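You operate a simulated robot arm through the tools that you are given. There is no shell and no other tool. Be economical: measure what you need, move in short steps, check, and stop when the job is done.

The job below is to be done with a simulated two-armed robot. You get a single attempt, and the scene is never put back.

TASK
Press the short post's cap flush and stand it in the blue bin.
Fine: fetch it from drawer 3 and shut the drawer; press on the green mat; the bin is the one on the mat. Set down upright: short post.

Only the result counts: the job must be done as asked and must still hold three seconds after the hand-in. Knocking over, shifting, dropping, spilling or breaking anything else fails it. Lids that push on must go on centred and level and be pressed home; caps that screw on are set level and turned clockwise until they are tight.

THE ROBOT
Two 7-joint arms with fingered hands on one trunk, on a base that drives. Base frame: it is fixed to the floor where the robot stands at the start and does not move with it; the origin is under the middle of the robot, x ahead of it, y to its left, z up. Readings come in m, degrees, newtons and seconds.
The left shoulder is at the start at [0.204, 0.125, 1.099], the right one opposite. With the tool pointing down near the work surface each hand reaches from about 0.1 to 0.94 m from the robot's upright axis, wherever it stands, measured 20 degrees to its own side. Places, roughly: bin (12x18x8 cm) [0.8, 0.3, 0.8]; first bin [0.8, 0.3, 0.8]; green mat [0.8, 0.2, 0.8]; long post [1, 0.5, 0.75]; long post cap [1.1, 0.6, 0.9]; number three drawer [0.8, 0.1, 0.7]; short post cap [0.9, 0.1, 0.7]. Payload 3.7 kg a hand.
The tool frame of a hand sits at the grasp point between the pads (the TCP): z along the fingers, y along the line on which they close. The tips reach 0.025 m beyond it. The gripper opens to 0.088 m. The gripper's body begins 0.029 m behind the TCP. The gripper is a hand of 5 fingers: y runs from the thumb to the fingers, the wrist lies at [-0.013, -0.097, -0.162] in the tool frame, and closing takes about 1.5 s.
Orientation is that of the tool frame in the base frame, as [roll, pitch, yaw] about the fixed x, y, z axes, in that order (R = Rz(yaw) Ry(pitch) Rx(roll)). With the fingers straight down and the wrist toward the robot, the tool's x, y and z point along [0, 1, 0], [1, 0, 0] and [0, 0, -1] of the base frame.

THE INTERFACE
- The arms move only by the tool play_rows. It takes "left_motion", "right_motion" or both (then of equal length, played together; a hand with none holds still); each is a list of rows, each a list of 7 numbers: the shift along the tool's x, y, z in cm, then the turn, a rotation vector about the tool's x, y, z in degrees, then the opening in per cent of the stroke, from 0 (shut) to 100 (fully open). In form: [[dx, dy, dz, wx, wy, wz, fingers], ...]. A call has 1 to 10 rows; each row shifts and turns the commanded pose from where the row before left it, along the tool's axes as they then stand. Each row takes 0.2 s and may step no farther than 0.05 m and 8.6 degrees from the row before; otherwise, or with a gripper value out of range, the whole call is refused. A pose out of reach is approached as far as the arm can. The call stops where the force on the tool passes 60 N (or 10 N more than at its start, if that is more) or the arm is blocked; 0.2 s more then pass. Each finger travels about 0.045 m/s and halts on what it meets, pressing with about 29 N; the grip force reading is that of the motor and also rises with nothing between the fingers. The clock runs only during rows and for 0.2 s after the last one: add rows that do not move to give the fingers time. It gives the time, the measured TCP pose, the force on the tool (base axes), the opening and the grip force at its end, in the units of the frame above (readings bear some noise), with the torque about the TCP (base axes, N m) and any sound that the robot's microphone picked up.
- Cameras (640 x 400 px; columns grow to the right, rows downward): "scene" is now at [0.3155, -0.0053, 1.2199]; the picture's right is [-0.06, -1.00, 0.00], its down [-0.70, 0.04, -0.71] and it looks along [0.71, -0.04, -0.70] (base axes); focal length 214 px, centre (320, 200). "left" rides on the left gripper at [-0.059, -0.079, -0.105] in its tool frame; the picture's right is [-0.73, -0.32, 0.61], its down [0.62, -0.68, 0.38] and it looks along [0.29, 0.66, 0.70] (tool axes); focal length 234 px, centre (320, 200). "right" rides on the right gripper at [0.059, -0.079, -0.105] in its tool frame; the picture's right is [-0.73, 0.32, -0.61], its down [-0.62, -0.68, 0.38] and it looks along [-0.29, 0.66, 0.70] (tool axes); focal length 234 px, centre (320, 200). There is no depth. A picture from a camera that has moved, and an enlarged one, comes with that camera's place and axes in the base frame and with its lens.
- snapshot(camera): a new picture of that camera. It takes no simulated time.
- raise_lower(by): slides the trunk up (or, below 0, down) by that many m; the arms and the scene camera ride with it, the base frame stays. It gives what a move gives, with no picture.
- roll_base(legs): drives the robot by 1 to 6 legs, each [ahead, left, turn to the left] in m, m and degrees, along the robot's own axes; the way and the turn of a leg run together, so that a leg with both is an arc; at most 1.5 m and 180 degrees a leg. The arms and the cameras ride along, it lands a little off, and it stops where it bumps. It gives what a move gives.
- set_grasp(shape, hand): the hand has 5 fingers and takes this shape, open, in about a second: jaw (thumb against the fingers, like two jaws); tri (thumb and two fingers); tip (a fingertip pinch); poke (one finger out to press); point (the index stretched); flat (the hand flat); cup (the hand cupped); fist (a fist). The gripper value then closes the fingers along that shape, each until it touches; the sizes above hold for jaw. It gives what a move gives, with no picture.
- aim_head(pan, tilt): turns the head with the scene camera to pan (to the left, within 80 degrees either way) and tilt (down, from -29 to 69), counted from straight ahead of the robot. It gives what a move gives.
- enlarge(camera, box): a new picture of the part [left, top, right, bottom] of that camera's present view, enlarged. It takes no simulated time.
- finish_job(): hands the job in; it is judged then, once.

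Work in short steps. Places have to be worked out from the pictures, the camera data and where the tool is seen: move nearer, look again, correct. Check each grasp and each placing, and mend what went wrong. You have 120 turns and 100 pictures in all, those below and enlarged ones among them. Open the grippers and draw the arms clear of the work before you hand the job in, unless the task says otherwise; then end with one line.

The tools are called after "Request:" by a JSON object that holds its "op" and its "data". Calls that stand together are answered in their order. play_rows: Moves the arms, as the interface text tells. Its arguments: {"type":"object","properties":{"left_motion":{"type":"array","items":{"type":"array","items":{"type":"number"}}},"right_motion":{"type":"array","items":{"type":"array","items":{"type":"number"}}}},"required":[]} The other tools are called the same way: raise_lower (by) slides the trunk up or down; set_grasp (shape, hand) gives the hand a shape; roll_base (legs) drives the base; aim_head (pan, tilt) turns the head that bears the scene camera; snapshot (camera) takes a picture; enlarge (camera, box) takes an enlarged picture of a part of a camera's view; finish_job () hands the job in.

At the start:

```text
clock: 0.0
left_position: [0.5447, 0.2482, 1.1217]
left_ee_rot: [180.0, 0.0, 90.0]
left_contact_force: [0.9, -0.3, 0.0]
left_torque: [0.01, -0.03, -0.01]
left_width: 0.0877
left_grasp_force: 0.0
left_shape: jaw
right_position: [0.5338, -0.2249, 1.0624]
right_ee_rot: [180.0, 0.0, 90.1]
right_contact_force: [0.4, 0.6, -0.2]
right_torque: [0.0, -0.03, 0.03]
right_width: 0.0877
right_grasp_force: 0.0
right_shape: jaw
trunk travel left (down, up): [-0.125, 0.29]
robot x, y, heading: [-0.0009, 0.0007, -0.2]
head pan, tilt: [-3.3, 44.7]
```

scene: 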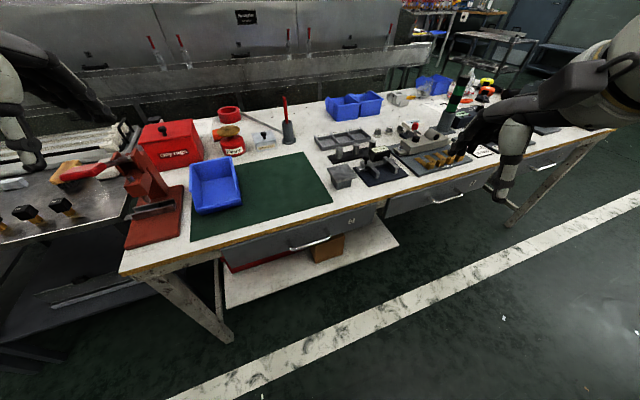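
right: 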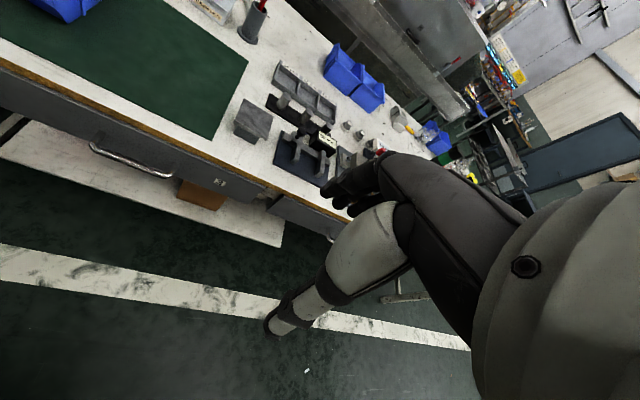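
left: 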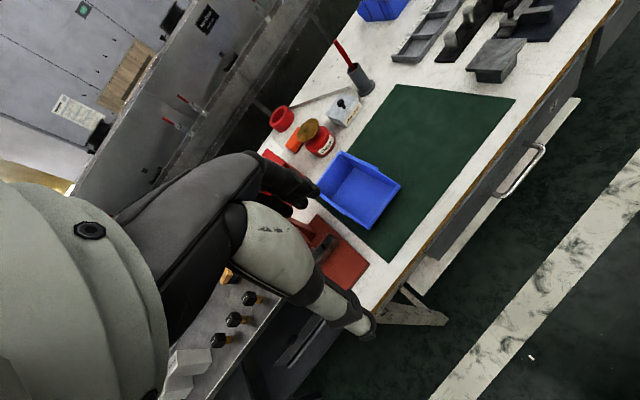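

I'll look closer at the drawer fronts to find drawer 3.

Request:
{"op": "enlarge", "data": {"camera": "scene", "box": [200, 140, 400, 265]}}

Request:
{"op": "enlarge", "data": {"camera": "scene", "box": [380, 120, 580, 245]}}

```text
3.20 times, centred on (300, 202) of scene
camera zoom: at [0.3155, -0.0053, 1.2199], right [-0.06, -1.0, 0.0], down [-0.7, 0.04, -0.71], along [0.71, -0.04, -0.7], focal length 686 px, centre (384, 192)
```

zoom: 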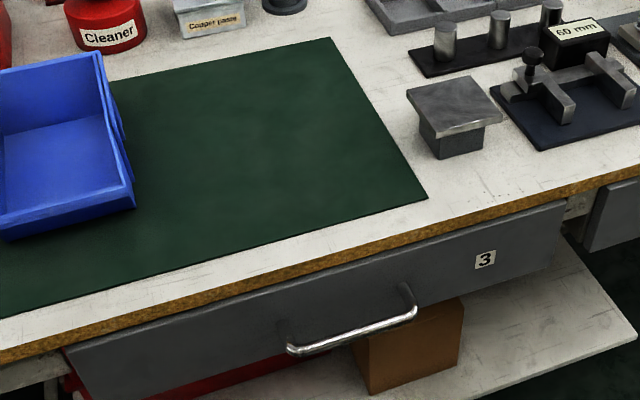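

```text
3.20 times, centred on (480, 182) of scene
camera zoom: at [0.3155, -0.0053, 1.2199], right [-0.06, -1.0, 0.0], down [-0.7, 0.04, -0.71], along [0.71, -0.04, -0.7], focal length 686 px, centre (-192, 256)
```

zoom: 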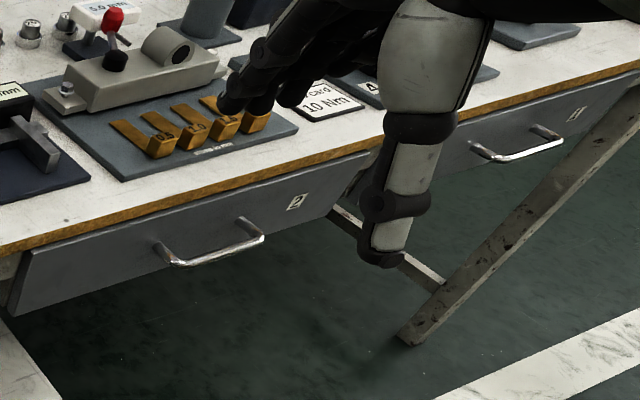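

Table top is at z≈0.75, and the table's normal is about 17° left of my heading. Handle of drawer 3 is around [0.697, 0.0, 0.652]. I turn the base to face the table squarely.

Request:
{"op": "roll_base", "data": {"legs": [[0, 0, 17]]}}

Request:
{"op": "aim_head", "data": {"pan": -8, "tilt": 50}}

Request:
{"op": "snapshot", "data": {"camera": "scene"}}

Request:
{"op": "snapshot", "data": {"camera": "right"}}

```text
clock: 1.4
left_position: [0.4472, 0.3974, 1.1212]
left_ee_rot: [-180.0, -0.1, 107.0]
left_contact_force: [0.1, -0.1, -0.8]
left_torque: [0.02, 0.0, -0.02]
left_width: 0.0877
left_grasp_force: 0.1
left_shape: jaw
right_position: [0.5748, -0.0585, 1.0628]
right_ee_rot: [-180.0, 0.0, 107.0]
right_contact_force: [-0.1, 0.1, -0.3]
right_torque: [-0.02, 0.02, 0.0]
right_width: 0.088
right_grasp_force: 0.1
right_shape: jaw
trunk travel left (down, up): [-0.125, 0.29]
robot x, y, heading: [0.0016, -0.0002, 16.9]
head pan, tilt: [-3.3, 44.7]
```

```text
clock: 2.0
left_position: [0.4467, 0.3974, 1.1229]
left_ee_rot: [-180.0, -0.1, 107.1]
left_contact_force: [-0.1, 0.6, -0.3]
left_torque: [0.0, 0.01, 0.03]
left_width: 0.0876
left_grasp_force: 0.0
left_shape: jaw
right_position: [0.5753, -0.0588, 1.0631]
right_ee_rot: [-180.0, 0.0, 107.1]
right_contact_force: [-0.9, -0.7, -0.3]
right_torque: [0.0, 0.02, 0.01]
right_width: 0.0877
right_grasp_force: 0.0
right_shape: jaw
trunk travel left (down, up): [-0.125, 0.29]
robot x, y, heading: [0.0022, 0.0035, 16.8]
head pan, tilt: [-8.0, 50.0]
```

```text
94 pictures are left
camera scene: at [0.2999, 0.0797, 1.2125], right [0.16, -0.99, 0.0], down [-0.76, -0.12, -0.64], along [0.64, 0.1, -0.77], focal length 214 px, centre (320, 200)
```

scene: 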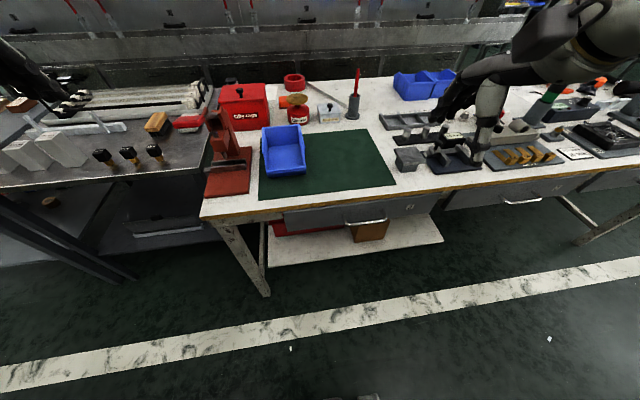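

```text
93 pictures are left
camera right: at [0.4842, -0.0249, 1.167], right [0.52, -0.6, 0.61], down [-0.47, -0.8, -0.38], along [0.71, -0.08, -0.7], focal length 234 px, centre (320, 200)
```

right: 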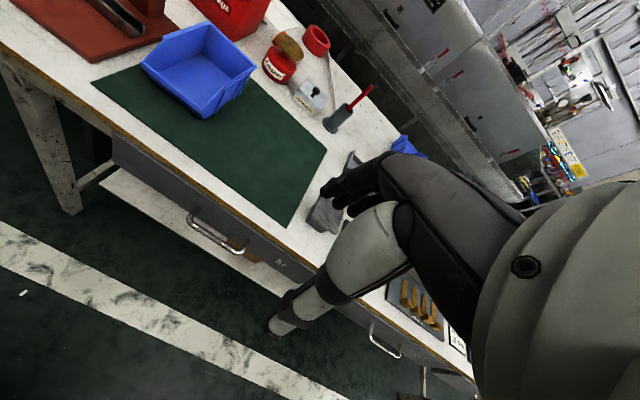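

Handle sits near [0.697, 0, ~0.66] (n≈0.667 along the table normal). I lower the right hand in front of the drawer, then I'll tilt the fingers toward it.

Request:
{"op": "play_rows", "data": {"right_motion": [[0.2, 0, 4.8, 0, 0, 0, 100], [0.2, 0, 4.8, 0, 0, 0, 100], [0.2, 0, 4.8, 0, 0, 0, 100], [0.2, 0, 4.8, 0, 0, 0, 100], [0.2, 0, 4.8, 0, 0, 0, 100], [0.2, 0, 4.8, 0, 0, 0, 100], [0.2, 0, 4.8, 0, 0, 0, 100], [0.2, 0, 3, 0, 0, 0, 100]]}}

Request:
{"op": "play_rows", "data": {"right_motion": [[0, 0, 0, -8, 0, 0, 100], [0, 0, 0, -8, 0, 0, 100], [0, 0, 0, -8, 0, 0, 100], [0, 0, 0, -8, 0, 0, 100], [0, 0, 0, -8, 0, 0, 100], [0, 0, 0, -8, 0, 0, 100], [0, 0, 0, -8, 0, 0, 100], [0, 0, 0, -8, 0, 0, 100], [0, 0, 0, -6, 0, 0, 100]]}}

Request:
{"op": "snapshot", "data": {"camera": "right"}}

Request:
{"op": "snapshot", "data": {"camera": "scene"}}

```text
clock: 3.8
left_position: [0.4457, 0.3965, 1.1227]
left_ee_rot: [-180.0, 0.1, 106.9]
left_contact_force: [0.8, -0.5, 0.1]
left_torque: [-0.02, -0.03, 0.02]
left_width: 0.0878
left_grasp_force: 0.0
left_shape: jaw
right_position: [0.5905, -0.0436, 0.7308]
right_ee_rot: [-179.7, -0.2, 107.1]
right_contact_force: [-0.2, 0.3, -0.2]
right_torque: [-0.02, -0.01, -0.05]
right_width: 0.0876
right_grasp_force: 0.0
right_shape: jaw
right hand out of reach, approached as far as the arm can: row 1, 2, 8
trunk travel left (down, up): [-0.125, 0.29]
robot x, y, heading: [-0.0004, 0.0005, 17.0]
head pan, tilt: [-8.0, 50.0]
```

```text
clock: 5.8
left_position: [0.4483, 0.3968, 1.121]
left_ee_rot: [180.0, 0.0, 107.0]
left_contact_force: [-0.2, -0.3, -0.3]
left_torque: [-0.01, 0.0, 0.0]
left_width: 0.0876
left_grasp_force: 0.0
left_shape: jaw
right_position: [0.5911, -0.0435, 0.731]
right_ee_rot: [178.9, -1.5, 108.5]
right_contact_force: [-0.1, -0.7, -0.2]
right_torque: [-0.03, -0.01, 0.0]
right_width: 0.0879
right_grasp_force: 0.1
right_shape: jaw
right hand out of reach, approached as far as the arm can: row 1, 2, 3, 4, 5, 6, 7, 8, 9
trunk travel left (down, up): [-0.125, 0.29]
robot x, y, heading: [0.0021, -0.0034, 17.0]
head pan, tilt: [-8.0, 50.0]
```

```text
92 pictures are left
camera right: at [0.4969, -0.0163, 0.8363], right [0.53, -0.6, 0.59], down [-0.44, -0.8, -0.41], along [0.72, -0.04, -0.69], focal length 234 px, centre (320, 200)
```

right: 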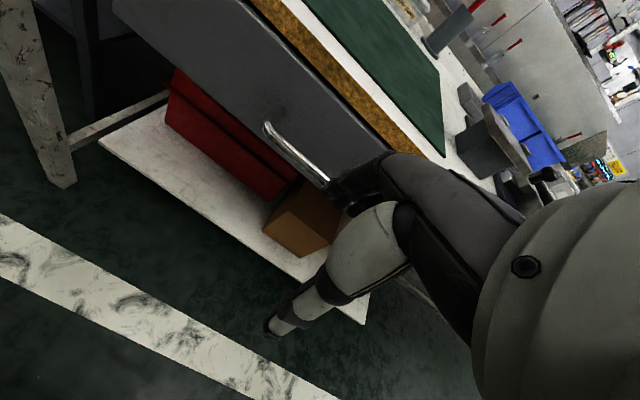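

```text
91 pictures are left
camera scene: at [0.3, 0.0799, 1.2125], right [0.16, -0.99, 0.0], down [-0.76, -0.12, -0.64], along [0.63, 0.1, -0.77], focal length 214 px, centre (320, 200)
```

scene: 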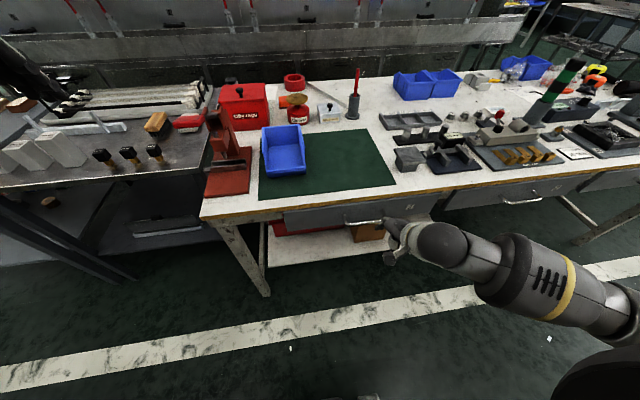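

The tilt isn't reachable this close in. The hand is clear of the table, so I back the base 0.18 m and lower the trunk, then try the tilt again.

Request:
{"op": "roll_base", "data": {"legs": [[-0.18, 0, 0]]}}

Request:
{"op": "raise_lower", "data": {"by": -0.1}}

Request:
{"op": "play_rows", "data": {"right_motion": [[0, 3, 0, -8, 0, 0, 100], [0, 3, 0, -8, 0, 0, 100], [0, 3, 0, -8, 0, 0, 100], [0, 2, 0, -8, 0, 0, 100], [0, 0, 0, -8, 0, 0, 100], [0, 0, 0, -8, 0, 0, 100], [0, 0, 0, -8, 0, 0, 100], [0, 0, 0, -8, 0, 0, 100], [0, 0, 0, -6, 0, 0, 100]]}}

Request:
{"op": "snapshot", "data": {"camera": "right"}}

```text
clock: 7.4
left_position: [0.2895, 0.3467, 1.1212]
left_ee_rot: [180.0, 0.1, 107.1]
left_contact_force: [0.9, 0.6, -0.1]
left_torque: [0.01, -0.01, -0.02]
left_width: 0.0877
left_grasp_force: 0.1
left_shape: jaw
right_position: [0.433, -0.0957, 0.7301]
right_ee_rot: [179.0, -1.5, 108.5]
right_contact_force: [0.0, 0.9, -0.2]
right_torque: [-0.01, 0.03, -0.01]
right_width: 0.0877
right_grasp_force: 0.0
right_shape: jaw
trunk travel left (down, up): [-0.125, 0.29]
robot x, y, heading: [-0.1549, -0.0498, 16.7]
head pan, tilt: [-8.0, 50.0]
stopped in leg 1: the robot was blocked; the commanded pose is now the measured one
```

```text
clock: 8.7
left_position: [0.2875, 0.3458, 1.0225]
left_ee_rot: [179.8, 0.0, 106.9]
left_contact_force: [-0.6, 0.5, 0.2]
left_torque: [0.03, 0.0, -0.01]
left_width: 0.0879
left_grasp_force: 0.1
left_shape: jaw
right_position: [0.3776, -0.1125, 0.5462]
right_ee_rot: [-164.6, -2.1, 108.0]
right_contact_force: [0.8, -0.5, -0.7]
right_torque: [0.02, 0.01, 0.0]
right_width: 0.0878
right_grasp_force: 0.0
right_shape: jaw
trunk travel left (down, up): [-0.025, 0.39]
robot x, y, heading: [-0.1575, -0.0504, 17.0]
head pan, tilt: [-8.0, 50.0]
```

```text
clock: 10.7
left_position: [0.2892, 0.3458, 1.0219]
left_ee_rot: [179.8, -0.1, 106.9]
left_contact_force: [-0.5, 0.8, -0.3]
left_torque: [0.0, -0.01, 0.04]
left_width: 0.0878
left_grasp_force: 0.0
left_shape: jaw
right_position: [0.4027, -0.1057, 0.5595]
right_ee_rot: [-173.9, -4.8, 109.7]
right_contact_force: [0.3, -0.3, -1.2]
right_torque: [0.01, -0.01, -0.05]
right_width: 0.0877
right_grasp_force: 0.1
right_shape: jaw
right hand out of reach, approached as far as the arm can: row 1, 2, 3, 4, 5, 6, 7, 8, 9
trunk travel left (down, up): [-0.025, 0.39]
robot x, y, heading: [-0.1565, -0.0507, 17.0]
head pan, tilt: [-8.0, 50.0]
```

```text
90 pictures are left
camera right: at [0.3221, -0.0819, 0.6769], right [0.62, -0.6, 0.51], down [-0.47, -0.8, -0.36], along [0.62, -0.02, -0.78], focal length 234 px, centre (320, 200)
```

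right: 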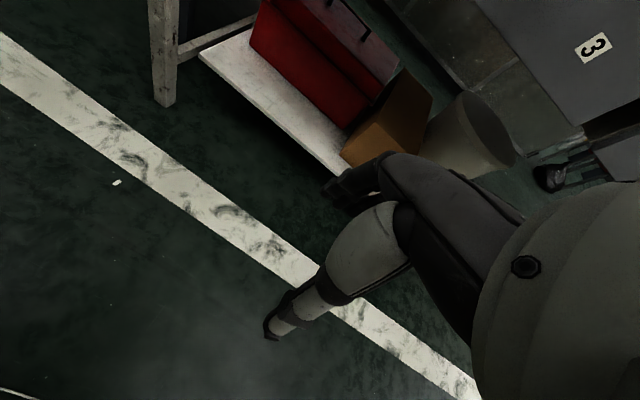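

The arm got into a cramped posture; I move the hand up and forward first to get the elbow freed, keeping away from the table edge.

Request:
{"op": "play_rows", "data": {"right_motion": [[0, 1, -4, 0, 0, 0, 100], [0, 1, -4, 0, 0, 0, 100], [0, 1, -4, 0, 0, 0, 100], [0, 1, -4, 0, 0, 0, 100], [0, 2, -3, 0, 0, 0, 100], [0, 2, -3, 0, 0, 0, 100], [0, 2, -3, 0, 0, 0, 100]]}}

Request:
{"op": "snapshot", "data": {"camera": "scene"}}

```text
clock: 12.3
left_position: [0.2889, 0.3457, 1.0225]
left_ee_rot: [179.9, 0.0, 106.9]
left_contact_force: [-0.3, 0.5, -0.1]
left_torque: [0.01, -0.03, 0.02]
left_width: 0.0878
left_grasp_force: 0.1
left_shape: jaw
right_position: [0.5273, -0.0814, 0.7963]
right_ee_rot: [-173.8, -4.8, 109.7]
right_contact_force: [-0.4, -1.2, 0.7]
right_torque: [-0.02, 0.0, 0.03]
right_width: 0.0878
right_grasp_force: 0.1
right_shape: jaw
trunk travel left (down, up): [-0.025, 0.39]
robot x, y, heading: [-0.1574, -0.0522, 17.0]
head pan, tilt: [-8.0, 50.0]
```

```text
89 pictures are left
camera scene: at [0.2249, 0.0545, 1.0945], right [0.15, -0.99, 0.0], down [-0.76, -0.12, -0.64], along [0.64, 0.1, -0.77], focal length 214 px, centre (320, 200)
```

scene: 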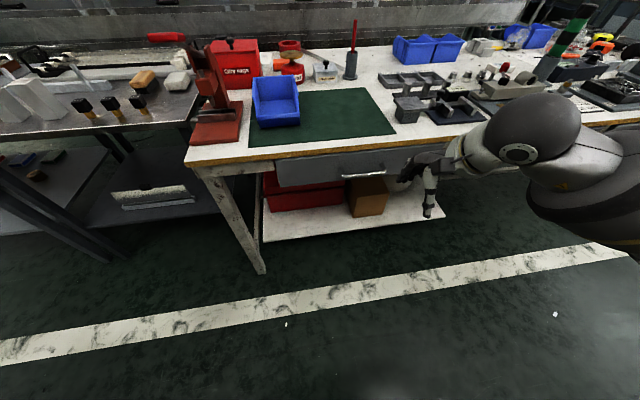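

Hand now at [0.527, -0.081, 0.796], normal. Try tilting the fingers forward here in steps.

Request:
{"op": "play_rows", "data": {"right_motion": [[0, 0, 0, -8, 0, 0, 100], [0, 0, 0, -8, 0, 0, 100], [0, 0, 0, -8, 0, 0, 100], [0, 0, 0, -8, 0, 0, 100], [0, 0, 0, -8, 0, 0, 100], [0, 0, 0, -8, 0, 0, 100], [0, 0, 0, -8, 0, 0, 100]]}}

```text
clock: 13.9
left_position: [0.2884, 0.3462, 1.0225]
left_ee_rot: [179.9, -0.1, 106.9]
left_contact_force: [-0.2, -0.2, -0.4]
left_torque: [0.02, 0.0, 0.01]
left_width: 0.0877
left_grasp_force: 0.0
left_shape: jaw
right_position: [0.5407, -0.0854, 0.7989]
right_ee_rot: [130.0, -4.9, 110.0]
right_contact_force: [-0.1, -0.3, 0.9]
right_torque: [-0.02, -0.02, 0.03]
right_width: 0.088
right_grasp_force: 0.1
right_shape: jaw
right hand out of reach, approached as far as the arm can: row 4, 5, 7
trunk travel left (down, up): [-0.025, 0.39]
robot x, y, heading: [-0.1584, -0.0488, 16.8]
head pan, tilt: [-8.0, 50.0]
```

Tilt of 50° achieved. I move down and forward to about 9 cm ahead of the handle and look.

Request:
{"op": "play_rows", "data": {"right_motion": [[0.7, -1, 3.45, 0, 0, 0, 100], [0.7, -1, 3.45, 0, 0, 0, 100], [0.7, -1, 3.45, 0, 0, 0, 100], [0.7, -1, 3.45, 0, 0, 0, 100]]}}

Request:
{"op": "snapshot", "data": {"camera": "right"}}

Request:
{"op": "enlarge", "data": {"camera": "scene", "box": [260, 110, 460, 235]}}

```text
clock: 14.9
left_position: [0.2888, 0.346, 1.022]
left_ee_rot: [179.9, 0.0, 106.9]
left_contact_force: [0.0, -0.3, 0.1]
left_torque: [-0.01, 0.03, -0.03]
left_width: 0.088
left_grasp_force: 0.1
left_shape: jaw
right_position: [0.6179, -0.0847, 0.6923]
right_ee_rot: [130.1, -5.2, 110.2]
right_contact_force: [-0.1, -0.1, -0.2]
right_torque: [-0.01, 0.02, 0.01]
right_width: 0.088
right_grasp_force: 0.0
right_shape: jaw
right hand out of reach, approached as far as the arm can: row 1, 2, 3, 4
trunk travel left (down, up): [-0.025, 0.39]
robot x, y, heading: [-0.1624, -0.0516, 16.9]
head pan, tilt: [-8.0, 50.0]
```

```text
88 pictures are left
camera right: at [0.476, -0.0749, 0.704], right [0.03, -0.82, 0.57], down [0.05, -0.57, -0.82], along [1.0, 0.06, 0.03], focal length 234 px, centre (320, 200)
```

right: 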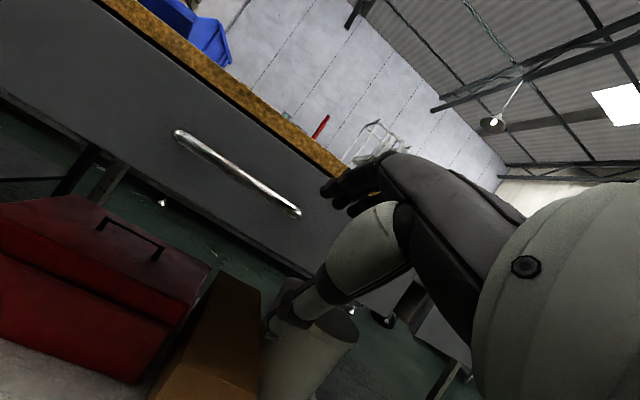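

```text
3.20 times, centred on (360, 172) of scene
camera zoom: at [0.2251, 0.0544, 1.0944], right [0.15, -0.99, 0.0], down [-0.76, -0.12, -0.64], along [0.64, 0.1, -0.77], focal length 686 px, centre (192, 288)
```

zoom: 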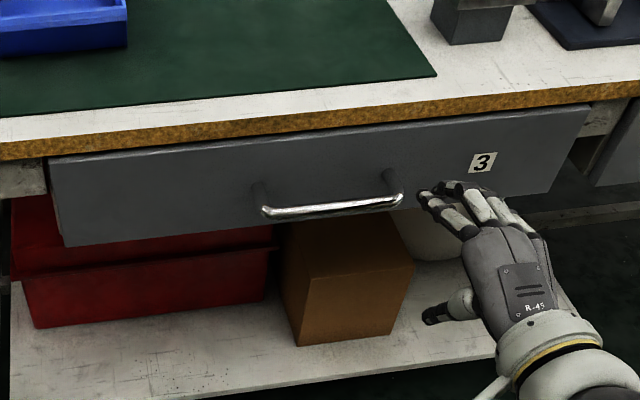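

Triangulated handle middle ≈ [0.664, 0.0, 0.689]; my TCP is [0.618, -0.085, 0.692]. I shift left 6.5 cm along the drawer and try more tilt, with fingers half-closed.

Request:
{"op": "play_rows", "data": {"right_motion": [[1.7, 0, 0, -5, 0, 0, 80], [1.7, 0, 0, -5, 0, 0, 70], [1.7, 0, 0, -5, 0, 0, 60], [1.4, 0, 0, -5, 0, 0, 60]]}}

Request:
{"op": "snapshot", "data": {"camera": "right"}}

Request:
{"op": "enlarge", "data": {"camera": "scene", "box": [280, 120, 440, 220]}}

```text
clock: 15.9
left_position: [0.2888, 0.3465, 1.021]
left_ee_rot: [179.9, 0.0, 106.8]
left_contact_force: [-0.6, -0.6, 1.4]
left_torque: [0.0, -0.01, -0.03]
left_width: 0.0876
left_grasp_force: 0.1
left_shape: jaw
right_position: [0.6202, -0.1055, 0.7067]
right_ee_rot: [109.9, -5.1, 110.4]
right_contact_force: [-0.3, -0.4, -0.3]
right_torque: [-0.03, 0.01, 0.01]
right_width: 0.0531
right_grasp_force: 0.1
right_shape: jaw
right hand out of reach, approached as far as the arm can: row 1, 2, 3, 4
trunk travel left (down, up): [-0.025, 0.39]
robot x, y, heading: [-0.1594, -0.0485, 16.8]
head pan, tilt: [-8.0, 50.0]
```

```text
86 pictures are left
camera right: at [0.4817, -0.0905, 0.6731], right [-0.16, -0.88, 0.44], down [0.31, -0.47, -0.82], along [0.94, 0.0, 0.35], focal length 234 px, centre (320, 200)
```

right: 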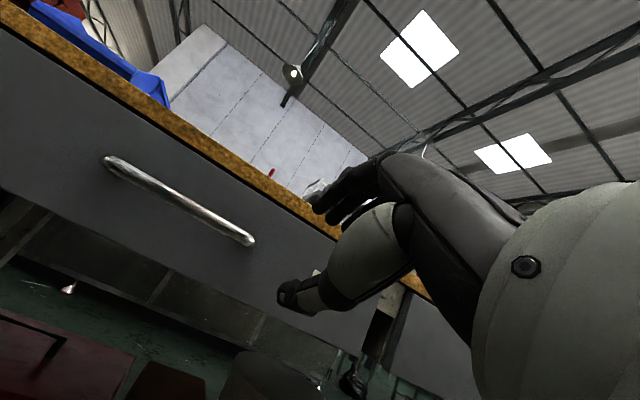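

```text
4.00 times, centred on (360, 170) of scene
camera zoom: at [0.2249, 0.0544, 1.0945], right [0.15, -0.99, 0.0], down [-0.76, -0.12, -0.64], along [0.64, 0.1, -0.77], focal length 858 px, centre (160, 320)
```

zoom: 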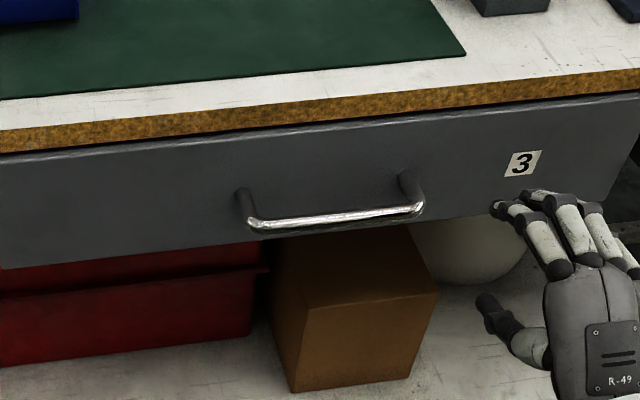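

Tilt 70° is good, but the arm can't shift left; I drive the base left 8.5 cm instead (free space in front), and lower slightly by arm.

Request:
{"op": "roll_base", "data": {"legs": [[0, 0.085, 0]]}}

Request:
{"op": "play_rows", "data": {"right_motion": [[0, -0.8, 0.3, 0, 0, 0, 60], [0, -0.8, 0.3, 0, 0, 0, 60]]}}

Request:
{"op": "snapshot", "data": {"camera": "right"}}

Request:
{"op": "enlarge", "data": {"camera": "scene", "box": [280, 120, 440, 220]}}

```text
clock: 17.3
left_position: [0.2646, 0.428, 1.022]
left_ee_rot: [179.9, 0.0, 106.9]
left_contact_force: [0.2, 0.5, 0.5]
left_torque: [0.02, 0.02, 0.01]
left_width: 0.0876
left_grasp_force: 0.1
left_shape: jaw
right_position: [0.5971, -0.0224, 0.707]
right_ee_rot: [110.0, -5.2, 110.4]
right_contact_force: [0.7, 0.0, 0.2]
right_torque: [0.0, 0.03, 0.0]
right_width: 0.0531
right_grasp_force: 0.0
right_shape: jaw
trunk travel left (down, up): [-0.025, 0.39]
robot x, y, heading: [-0.1849, 0.0299, 16.9]
head pan, tilt: [-8.0, 50.0]
```

```text
clock: 17.9
left_position: [0.2652, 0.4271, 1.0228]
left_ee_rot: [179.9, 0.0, 106.9]
left_contact_force: [0.1, 0.5, 0.0]
left_torque: [0.03, 0.03, 0.0]
left_width: 0.0876
left_grasp_force: 0.1
left_shape: jaw
right_position: [0.5952, -0.0221, 0.6888]
right_ee_rot: [110.0, -5.3, 110.7]
right_contact_force: [-0.1, -0.4, 0.4]
right_torque: [0.03, 0.03, -0.01]
right_width: 0.0533
right_grasp_force: 0.0
right_shape: jaw
trunk travel left (down, up): [-0.025, 0.39]
robot x, y, heading: [-0.1837, 0.0318, 17.0]
head pan, tilt: [-8.0, 50.0]
```

```text
84 pictures are left
camera right: at [0.4563, -0.0083, 0.6565], right [-0.16, -0.88, 0.44], down [0.31, -0.47, -0.83], along [0.94, 0.01, 0.35], focal length 234 px, centre (320, 200)
```

right: 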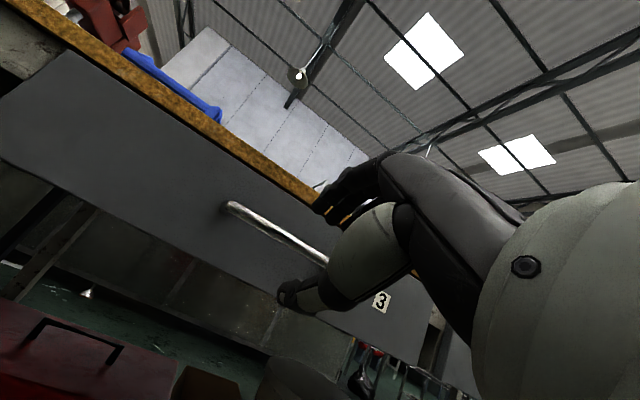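

```text
4.00 times, centred on (360, 170) of scene
camera zoom: at [0.2002, 0.1358, 1.0945], right [0.15, -0.99, 0.0], down [-0.76, -0.12, -0.64], along [0.64, 0.1, -0.77], focal length 858 px, centre (160, 320)
```

zoom: 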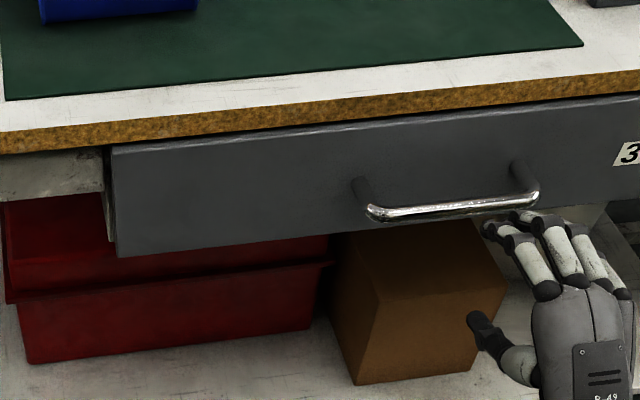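

Hand is level with the handle and centered laterally. I advance ~6 cm so the fingers straddle the bar.

Request:
{"op": "play_rows", "data": {"right_motion": [[0, 0.7, 2, 0, 0, 0, 60], [0, 0.7, 2, 0, 0, 0, 60], [0, 0.7, 1.8, 0, 0, 0, 60]]}}

Request:
{"op": "snapshot", "data": {"camera": "right"}}

Request:
{"op": "enlarge", "data": {"camera": "scene", "box": [320, 120, 480, 220]}}

```text
clock: 18.7
left_position: [0.2651, 0.4281, 1.0224]
left_ee_rot: [179.8, 0.0, 106.9]
left_contact_force: [0.0, 0.7, -0.4]
left_torque: [0.0, -0.01, 0.01]
left_width: 0.0878
left_grasp_force: 0.1
left_shape: jaw
right_position: [0.6544, -0.0012, 0.6874]
right_ee_rot: [110.0, -5.4, 110.9]
right_contact_force: [0.0, 0.1, 0.9]
right_torque: [0.02, 0.0, 0.0]
right_width: 0.0531
right_grasp_force: 0.1
right_shape: jaw
trunk travel left (down, up): [-0.025, 0.39]
robot x, y, heading: [-0.1801, 0.0336, 16.6]
head pan, tilt: [-8.0, 50.0]
```

```text
82 pictures are left
camera right: at [0.5147, 0.0124, 0.6558], right [-0.16, -0.88, 0.44], down [0.31, -0.47, -0.83], along [0.94, 0.01, 0.35], focal length 234 px, centre (320, 200)
```

right: 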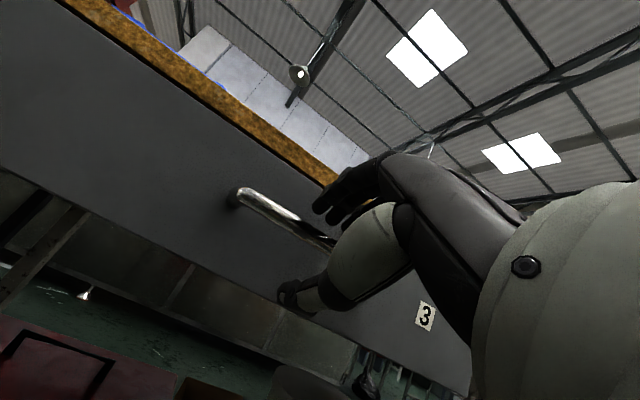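

```text
4.00 times, centred on (400, 170) of scene
camera zoom: at [0.2002, 0.1359, 1.0945], right [0.15, -0.99, 0.0], down [-0.76, -0.12, -0.64], along [0.64, 0.1, -0.77], focal length 858 px, centre (0, 320)
```

zoom: 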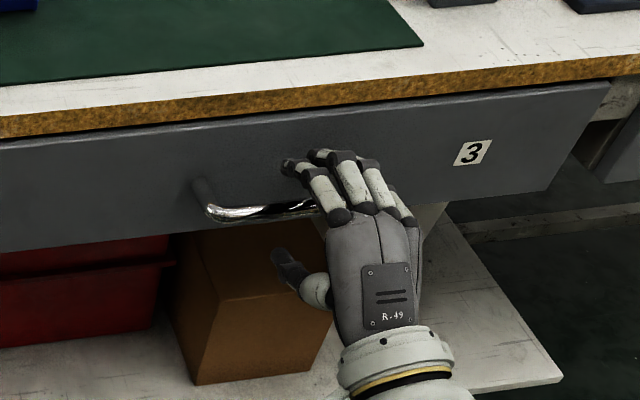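

The bar lies between the fingers and the thumb. I close on it.

Request:
{"op": "play_rows", "data": {"right_motion": [[0, 0, 0.4, 0, 0, 0, 30], [0, 0, 0.4, 0, 0, 0, 0], [0, 0, 0, 0, 0, 0, 0], [0, 0, 0, 0, 0, 0, 0], [0, 0, 0, 0, 0, 0, 0], [0, 0, 0, 0, 0, 0, 0], [0, 0, 0, 0, 0, 0, 0]]}}

Request:
{"op": "snapshot", "data": {"camera": "right"}}

```text
clock: 20.3
left_position: [0.265, 0.4274, 1.0217]
left_ee_rot: [-180.0, 0.0, 106.9]
left_contact_force: [0.7, -0.9, -0.5]
left_torque: [-0.01, -0.01, 0.03]
left_width: 0.0878
left_grasp_force: 0.0
left_shape: jaw
right_position: [0.662, 0.0013, 0.6855]
right_ee_rot: [110.2, -5.4, 110.8]
right_contact_force: [5.1, 1.5, -3.2]
right_torque: [-0.08, -0.01, 0.08]
right_width: 0.0008
right_grasp_force: 29.1
right_shape: jaw
trunk travel left (down, up): [-0.025, 0.39]
robot x, y, heading: [-0.1863, 0.0343, 17.1]
head pan, tilt: [-8.0, 50.0]
```

```text
80 pictures are left
camera right: at [0.5218, 0.0153, 0.6524], right [-0.15, -0.88, 0.44], down [0.31, -0.47, -0.83], along [0.94, 0.01, 0.35], focal length 234 px, centre (320, 200)
```

right: 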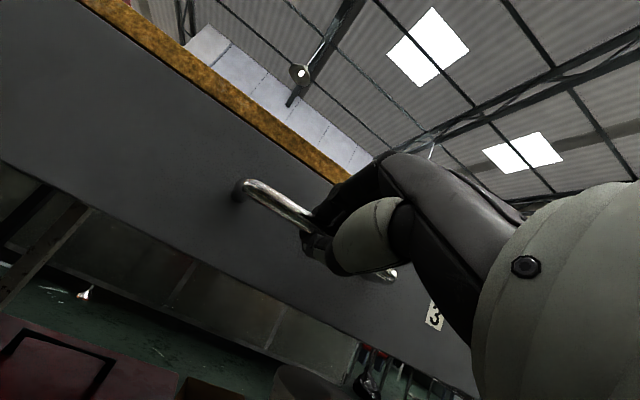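

Fingers closed fully; the bar may be hooked inside. Test with a gentle 3 cm pull.

Request:
{"op": "play_rows", "data": {"right_motion": [[0, -0.35, -0.95, 0, 0, 0, 0], [0, -0.35, -0.95, 0, 0, 0, 0], [0, -0.35, -0.95, 0, 0, 0, 0]]}}

Request:
{"op": "snapshot", "data": {"camera": "right"}}

Request:
{"op": "enlarge", "data": {"camera": "scene", "box": [320, 120, 480, 220]}}

```text
clock: 21.1
left_position: [0.2647, 0.4284, 1.0212]
left_ee_rot: [180.0, 0.0, 107.0]
left_contact_force: [0.7, 0.2, -0.6]
left_torque: [0.01, -0.03, 0.0]
left_width: 0.0877
left_grasp_force: 0.1
left_shape: jaw
right_position: [0.6324, -0.0084, 0.6845]
right_ee_rot: [110.3, -5.4, 110.7]
right_contact_force: [-2.4, 4.7, -5.4]
right_torque: [-0.13, -0.02, 0.1]
right_width: 0.0009
right_grasp_force: 29.2
right_shape: jaw
trunk travel left (down, up): [-0.025, 0.39]
robot x, y, heading: [-0.183, 0.0319, 17.2]
head pan, tilt: [-8.0, 50.0]
```

```text
79 pictures are left
camera right: at [0.4928, 0.0051, 0.6522], right [-0.15, -0.88, 0.44], down [0.31, -0.47, -0.83], along [0.94, 0.01, 0.35], focal length 234 px, centre (320, 200)
```

right: 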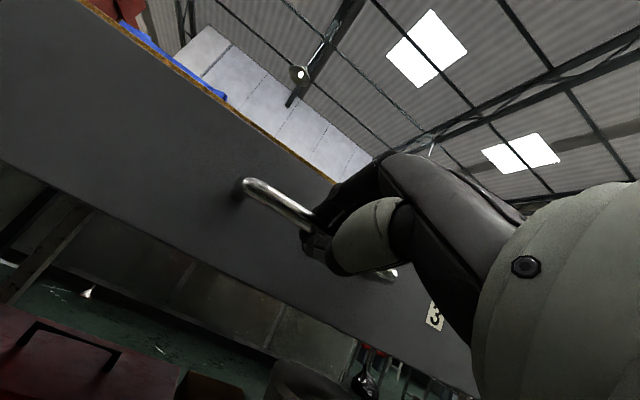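

```text
4.00 times, centred on (400, 170) of scene
camera zoom: at [0.2007, 0.1364, 1.0942], right [0.15, -0.99, 0.0], down [-0.76, -0.12, -0.64], along [0.63, 0.1, -0.77], focal length 858 px, centre (0, 320)
```

zoom: 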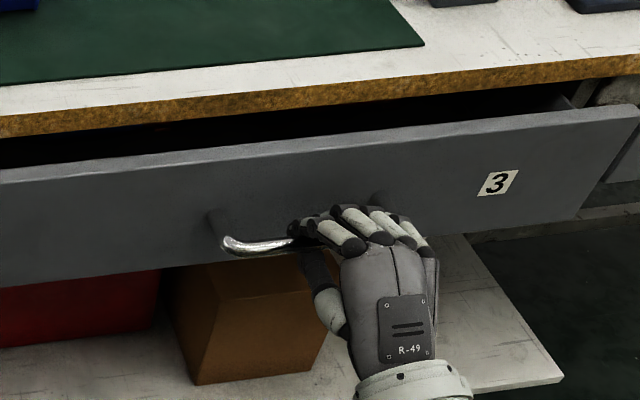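

The drawer is opening. I continue to pull gently 8 cm more.

Request:
{"op": "play_rows", "data": {"right_motion": [[0, -0.35, -0.95, 0, 0, 0, 0], [0, -0.35, -0.95, 0, 0, 0, 0], [0, -0.35, -0.95, 0, 0, 0, 0], [0, -0.35, -0.95, 0, 0, 0, 0], [0, -0.35, -0.95, 0, 0, 0, 0], [0, -0.35, -0.95, 0, 0, 0, 0], [0, -0.35, -0.95, 0, 0, 0, 0], [0, -0.35, -0.95, 0, 0, 0, 0]]}}

Request:
{"op": "snapshot", "data": {"camera": "scene"}}

```text
clock: 22.9
left_position: [0.265, 0.4278, 1.0215]
left_ee_rot: [-180.0, 0.0, 106.8]
left_contact_force: [-0.3, 0.6, -0.2]
left_torque: [0.05, 0.02, 0.0]
left_width: 0.0877
left_grasp_force: 0.0
left_shape: jaw
right_position: [0.5559, -0.0354, 0.6863]
right_ee_rot: [110.2, -5.2, 110.5]
right_contact_force: [-3.2, 10.7, -10.7]
right_torque: [-0.16, 0.05, 0.17]
right_width: 0.0009
right_grasp_force: 29.5
right_shape: jaw
trunk travel left (down, up): [-0.025, 0.39]
robot x, y, heading: [-0.1792, 0.0345, 16.8]
head pan, tilt: [-8.0, 50.0]
```

```text
77 pictures are left
camera scene: at [0.201, 0.1365, 1.094], right [0.15, -0.99, 0.0], down [-0.76, -0.12, -0.64], along [0.63, 0.1, -0.77], focal length 214 px, centre (320, 200)
```

scene: 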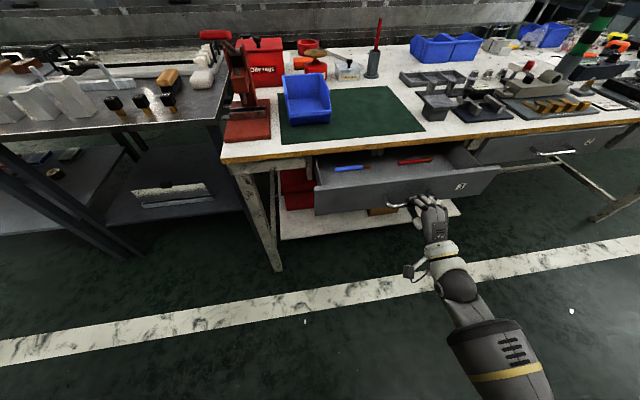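

Contents are appearing in the drawer. Pull 8 cm further with a slight lateral correction.

Request:
{"op": "play_rows", "data": {"right_motion": [[0.07, -0.35, -0.95, 0, 0, 0, 0], [0.07, -0.35, -0.95, 0, 0, 0, 0], [0.07, -0.35, -0.95, 0, 0, 0, 0], [0.07, -0.35, -0.95, 0, 0, 0, 0], [0.07, -0.35, -0.95, 0, 0, 0, 0], [0.07, -0.35, -0.95, 0, 0, 0, 0], [0.07, -0.35, -0.95, 0, 0, 0, 0], [0.07, -0.35, -0.95, 0, 0, 0, 0]]}}

Request:
{"op": "snapshot", "data": {"camera": "scene"}}

Request:
{"op": "enlarge", "data": {"camera": "scene", "box": [290, 120, 510, 258]}}

```text
clock: 24.7
left_position: [0.2639, 0.4275, 1.0216]
left_ee_rot: [179.9, -0.1, 106.9]
left_contact_force: [-0.2, 0.1, 0.1]
left_torque: [-0.01, -0.01, -0.02]
left_width: 0.0877
left_grasp_force: 0.1
left_shape: jaw
right_position: [0.4783, -0.0601, 0.6854]
right_ee_rot: [110.1, -5.2, 110.2]
right_contact_force: [-1.2, 3.2, -12.4]
right_torque: [-0.12, 0.06, 0.11]
right_width: 0.0008
right_grasp_force: 29.3
right_shape: jaw
trunk travel left (down, up): [-0.025, 0.39]
robot x, y, heading: [-0.1835, 0.0294, 16.7]
head pan, tilt: [-8.0, 50.0]
```

```text
76 pictures are left
camera scene: at [0.2012, 0.1357, 1.0941], right [0.15, -0.99, 0.0], down [-0.76, -0.12, -0.64], along [0.63, 0.1, -0.77], focal length 214 px, centre (320, 200)
```

scene: 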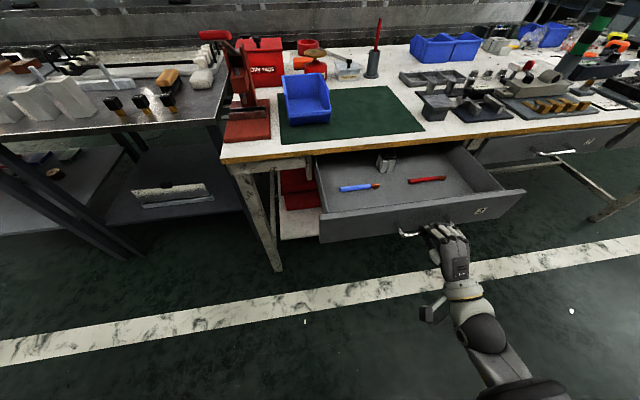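

```text
2.90 times, centred on (400, 189) of scene
camera zoom: at [0.2012, 0.1357, 1.0941], right [0.15, -0.99, 0.0], down [-0.76, -0.12, -0.64], along [0.63, 0.1, -0.77], focal length 622 px, centre (88, 232)
```

zoom: 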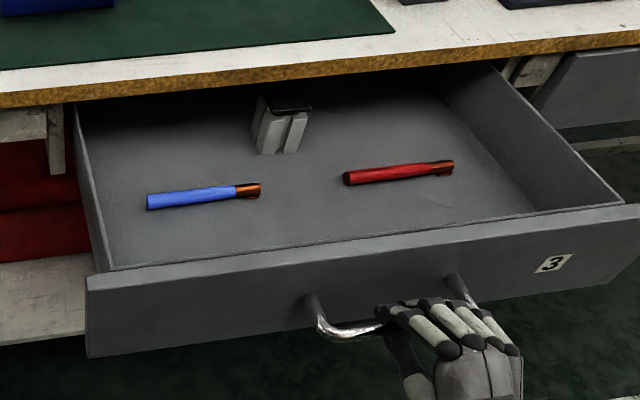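

The short post stands at the back of the drawer. I pull another 7 cm to clear it from under the table edge.

Request:
{"op": "play_rows", "data": {"right_motion": [[0.07, -0.35, -0.95, 0, 0, 0, 0], [0.07, -0.35, -0.95, 0, 0, 0, 0], [0.07, -0.35, -0.95, 0, 0, 0, 0], [0.07, -0.35, -0.95, 0, 0, 0, 0], [0.07, -0.35, -0.95, 0, 0, 0, 0], [0.07, -0.35, -0.95, 0, 0, 0, 0], [0.07, -0.35, -0.95, 0, 0, 0, 0]]}}

Request:
{"op": "enlarge", "data": {"camera": "scene", "box": [290, 120, 510, 258]}}

```text
clock: 26.3
left_position: [0.2648, 0.427, 1.0225]
left_ee_rot: [179.9, -0.1, 107.0]
left_contact_force: [-0.5, -0.5, -0.4]
left_torque: [-0.02, -0.01, 0.02]
left_width: 0.0877
left_grasp_force: 0.2
left_shape: jaw
right_position: [0.4109, -0.0803, 0.6859]
right_ee_rot: [110.2, -5.2, 110.3]
right_contact_force: [1.5, -5.1, -14.1]
right_torque: [-0.12, 0.06, 0.02]
right_width: 0.001
right_grasp_force: 29.0
right_shape: jaw
trunk travel left (down, up): [-0.025, 0.39]
robot x, y, heading: [-0.1824, 0.0333, 17.0]
head pan, tilt: [-8.0, 50.0]
```

```text
2.90 times, centred on (400, 189) of scene
camera zoom: at [0.2013, 0.1352, 1.0941], right [0.15, -0.99, 0.0], down [-0.76, -0.12, -0.64], along [0.63, 0.1, -0.77], focal length 622 px, centre (88, 232)
```

zoom: 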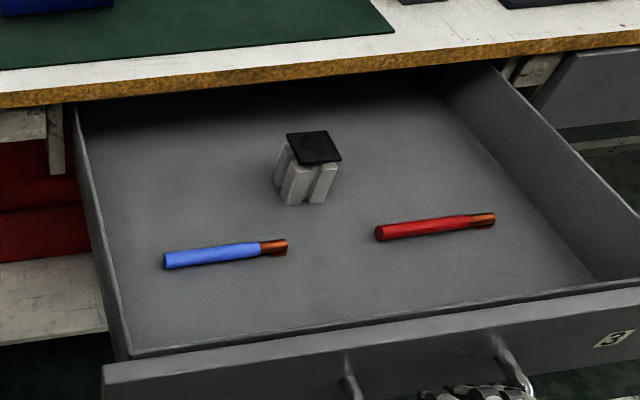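

Post is nearly clear of the table edge; I pull 6 cm more for hand clearance.

Request:
{"op": "play_rows", "data": {"right_motion": [[0.05, -0.35, -0.95, 0, 0, 0, 0], [0.05, -0.35, -0.95, 0, 0, 0, 0], [0.05, -0.35, -0.95, 0, 0, 0, 0], [0.05, -0.35, -0.95, 0, 0, 0, 0], [0.05, -0.35, -0.95, 0, 0, 0, 0], [0.05, -0.35, -0.95, 0, 0, 0, 0]]}}

Request:
{"op": "enlarge", "data": {"camera": "scene", "box": [290, 120, 510, 258]}}

```text
clock: 27.4
left_position: [0.2665, 0.429, 1.0193]
left_ee_rot: [-179.9, -0.1, 107.0]
left_contact_force: [-0.1, 0.9, 0.4]
left_torque: [0.01, 0.0, -0.03]
left_width: 0.0877
left_grasp_force: 0.1
left_shape: jaw
right_position: [0.3769, -0.0916, 0.6835]
right_ee_rot: [110.3, -5.0, 110.5]
right_contact_force: [40.2, 6.6, -14.2]
right_torque: [-0.15, 0.23, 0.22]
right_width: 0.0003
right_grasp_force: 28.7
right_shape: jaw
trunk travel left (down, up): [-0.025, 0.39]
robot x, y, heading: [-0.1816, 0.0347, 17.1]
head pan, tilt: [-8.0, 50.0]
stopped in row 5 (right hand): the force on the tool passed its limit at 71 N (the readings are from after the stop); the commanded pose is now the measured one
```

```text
2.90 times, centred on (400, 189) of scene
camera zoom: at [0.2049, 0.1375, 1.0932], right [0.16, -0.99, 0.0], down [-0.76, -0.12, -0.64], along [0.63, 0.1, -0.77], focal length 622 px, centre (88, 232)
```

zoom: 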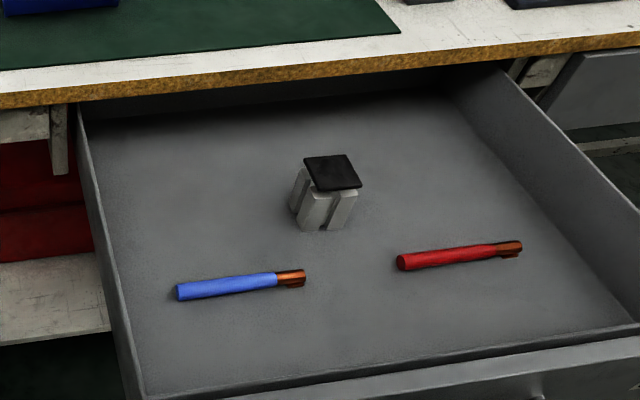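

Drawer reached its stop (open ~29 cm). I release the handle and back the hand off.

Request:
{"op": "play_rows", "data": {"right_motion": [[0, 0.15, 0.4, 0, 0, 0, 30], [0, 0, 0, 0, 0, 0, 65], [0, 0, 0, 0, 0, 0, 65], [0, 0, 0, 0, 0, 0, 65], [0, 0, 0, 0, 0, 0, 65], [0, -0.35, -0.95, 0, 0, 0, 65], [0, -0.7, -1.9, 0, 0, 0, 65], [0, -0.7, -1.9, 0, 0, 0, 65]]}}

Request:
{"op": "snapshot", "data": {"camera": "right"}}

Request:
{"op": "snapshot", "data": {"camera": "scene"}}

```text
clock: 29.2
left_position: [0.2648, 0.4287, 1.0222]
left_ee_rot: [179.9, -0.1, 107.0]
left_contact_force: [-1.0, -1.0, 0.1]
left_torque: [-0.01, -0.02, -0.02]
left_width: 0.0876
left_grasp_force: 0.0
left_shape: jaw
right_position: [0.3286, -0.1069, 0.6876]
right_ee_rot: [109.9, -5.0, 110.4]
right_contact_force: [0.1, 0.4, 0.0]
right_torque: [0.01, 0.03, -0.01]
right_width: 0.0571
right_grasp_force: 0.1
right_shape: jaw
trunk travel left (down, up): [-0.025, 0.39]
robot x, y, heading: [-0.1852, 0.0333, 17.1]
head pan, tilt: [-8.0, 50.0]
```

```text
72 pictures are left
camera right: at [0.1901, -0.0931, 0.6543], right [-0.16, -0.88, 0.44], down [0.31, -0.47, -0.82], along [0.94, 0.01, 0.35], focal length 234 px, centre (320, 200)
```

right: 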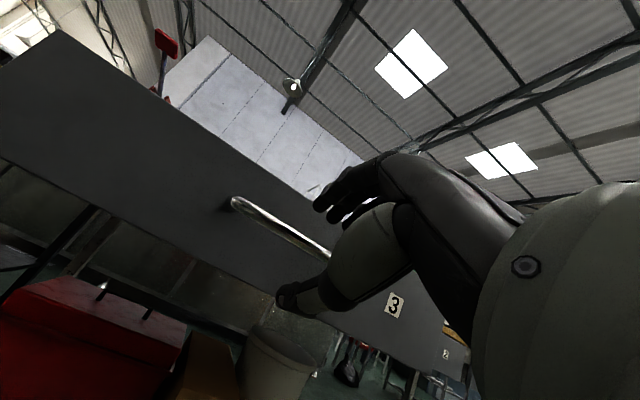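

```text
71 pictures are left
camera scene: at [0.2007, 0.1368, 1.0946], right [0.16, -0.99, 0.0], down [-0.76, -0.12, -0.64], along [0.64, 0.1, -0.77], focal length 214 px, centre (320, 200)
```

scene: 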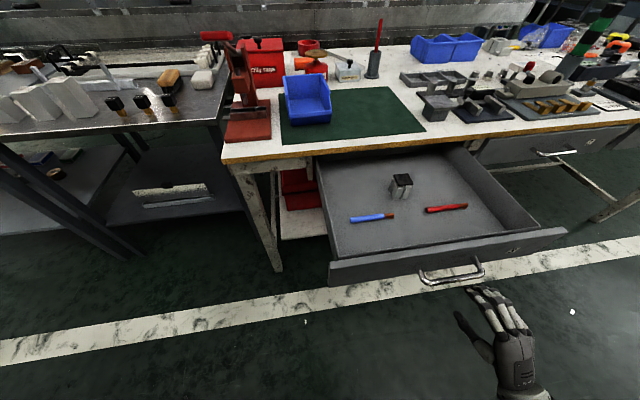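

Clear of the handle. I raise the hand straight up 20 cm, then turn it back to vertical.

Request:
{"op": "play_rows", "data": {"right_motion": [[0, 3.76, -1.37, 0, 0, 0, 80], [0, 3.76, -1.37, 0, 0, 0, 100], [0, 3.76, -1.37, 0, 0, 0, 100], [0, 3.76, -1.37, 0, 0, 0, 100], [0, 3.76, -1.37, 0, 0, 0, 100]]}}

Request:
{"op": "play_rows", "data": {"right_motion": [[0, 1, 2, 8, 0, 0, 100], [0, 1, 2, 8, 0, 0, 100], [0, 1, 2, 8, 0, 0, 100], [0, 2, 1, 8, 0, 0, 100], [0, 2, 1, 8, 0, 0, 100], [0, 2, 0, 8, 0, 0, 100], [0, 2, 0, 8, 0, 0, 100], [0, 2, 0, 8, 0, 0, 100], [0, 2, 0, 6, 0, 0, 100]]}}

Request:
{"op": "snapshot", "data": {"camera": "right"}}

Request:
{"op": "snapshot", "data": {"camera": "scene"}}

```text
clock: 30.4
left_position: [0.265, 0.4284, 1.0227]
left_ee_rot: [-180.0, -0.1, 107.0]
left_contact_force: [-0.1, -0.7, 0.3]
left_torque: [0.01, 0.04, -0.03]
left_width: 0.0877
left_grasp_force: 0.1
left_shape: jaw
right_position: [0.3442, -0.1608, 0.8334]
right_ee_rot: [110.0, -5.1, 110.6]
right_contact_force: [-0.1, -0.2, -0.4]
right_torque: [0.0, -0.01, 0.0]
right_width: 0.0876
right_grasp_force: 0.0
right_shape: jaw
right hand out of reach, approached as far as the arm can: row 3, 4, 5
trunk travel left (down, up): [-0.025, 0.39]
robot x, y, heading: [-0.184, 0.0291, 16.9]
head pan, tilt: [-8.0, 50.0]
```

```text
clock: 32.4
left_position: [0.2651, 0.4293, 1.0231]
left_ee_rot: [179.9, -0.1, 106.9]
left_contact_force: [0.6, -0.3, 0.2]
left_torque: [0.01, -0.01, 0.02]
left_width: 0.0878
left_grasp_force: 0.1
left_shape: jaw
right_position: [0.5384, -0.134, 0.8366]
right_ee_rot: [-179.8, -5.0, 110.5]
right_contact_force: [0.1, 0.2, -0.3]
right_torque: [0.05, -0.05, 0.02]
right_width: 0.0878
right_grasp_force: 0.1
right_shape: jaw
right hand out of reach, approached as far as the arm can: row 1, 2, 3, 4
trunk travel left (down, up): [-0.025, 0.39]
robot x, y, heading: [-0.1818, 0.0326, 17.2]
head pan, tilt: [-8.0, 50.0]
```

```text
70 pictures are left
camera right: at [0.447, -0.1137, 0.9463], right [0.58, -0.61, 0.54], down [-0.43, -0.79, -0.44], along [0.69, 0.02, -0.72], focal length 234 px, centre (320, 200)
```

right: 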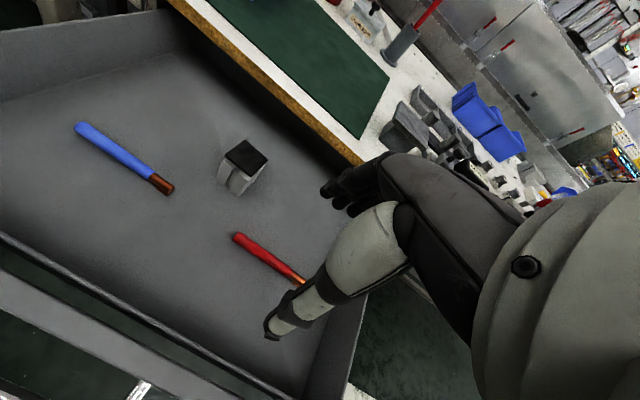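

```text
69 pictures are left
camera scene: at [0.2011, 0.137, 1.0943], right [0.16, -0.99, 0.0], down [-0.76, -0.12, -0.64], along [0.63, 0.1, -0.77], focal length 214 px, centre (320, 200)
```

scene: 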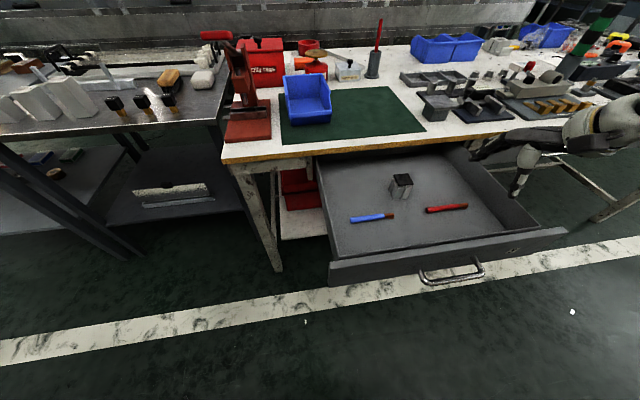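

Let me zoom on the post in both views to triangulate it.

Request:
{"op": "enlarge", "data": {"camera": "right", "box": [200, 120, 296, 180]}}

Request:
{"op": "enlarge", "data": {"camera": "scene", "box": [352, 155, 448, 215]}}

```text
6.67 times, centred on (248, 150) of right
camera zoom: at [0.447, -0.1137, 0.9463], right [0.58, -0.61, 0.54], down [-0.43, -0.79, -0.44], along [0.69, 0.02, -0.72], focal length 1561 px, centre (800, 533)
```

zoom: 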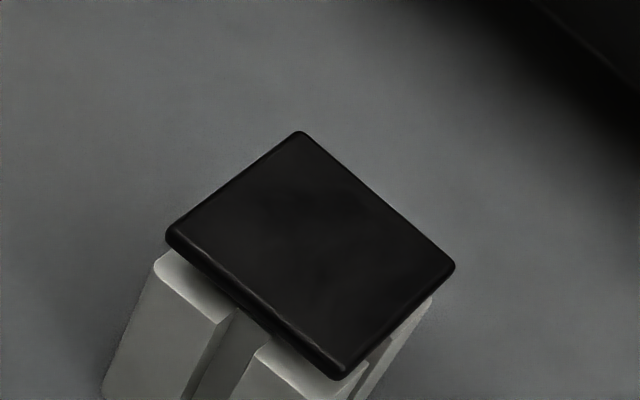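

```text
6.67 times, centred on (400, 185) of scene
camera zoom: at [0.2011, 0.137, 1.0943], right [0.16, -0.99, 0.0], down [-0.76, -0.12, -0.64], along [0.63, 0.1, -0.77], focal length 1430 px, centre (-213, 300)
```

zoom: 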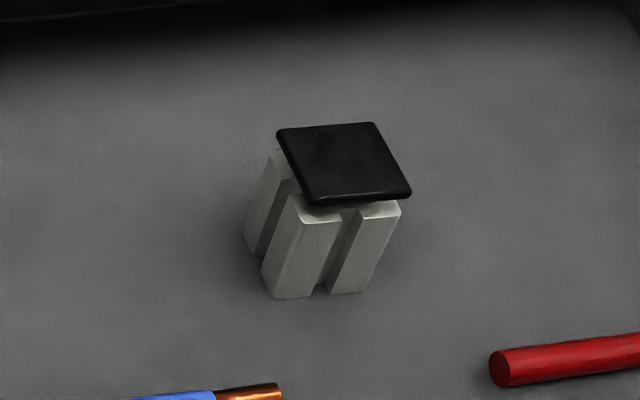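

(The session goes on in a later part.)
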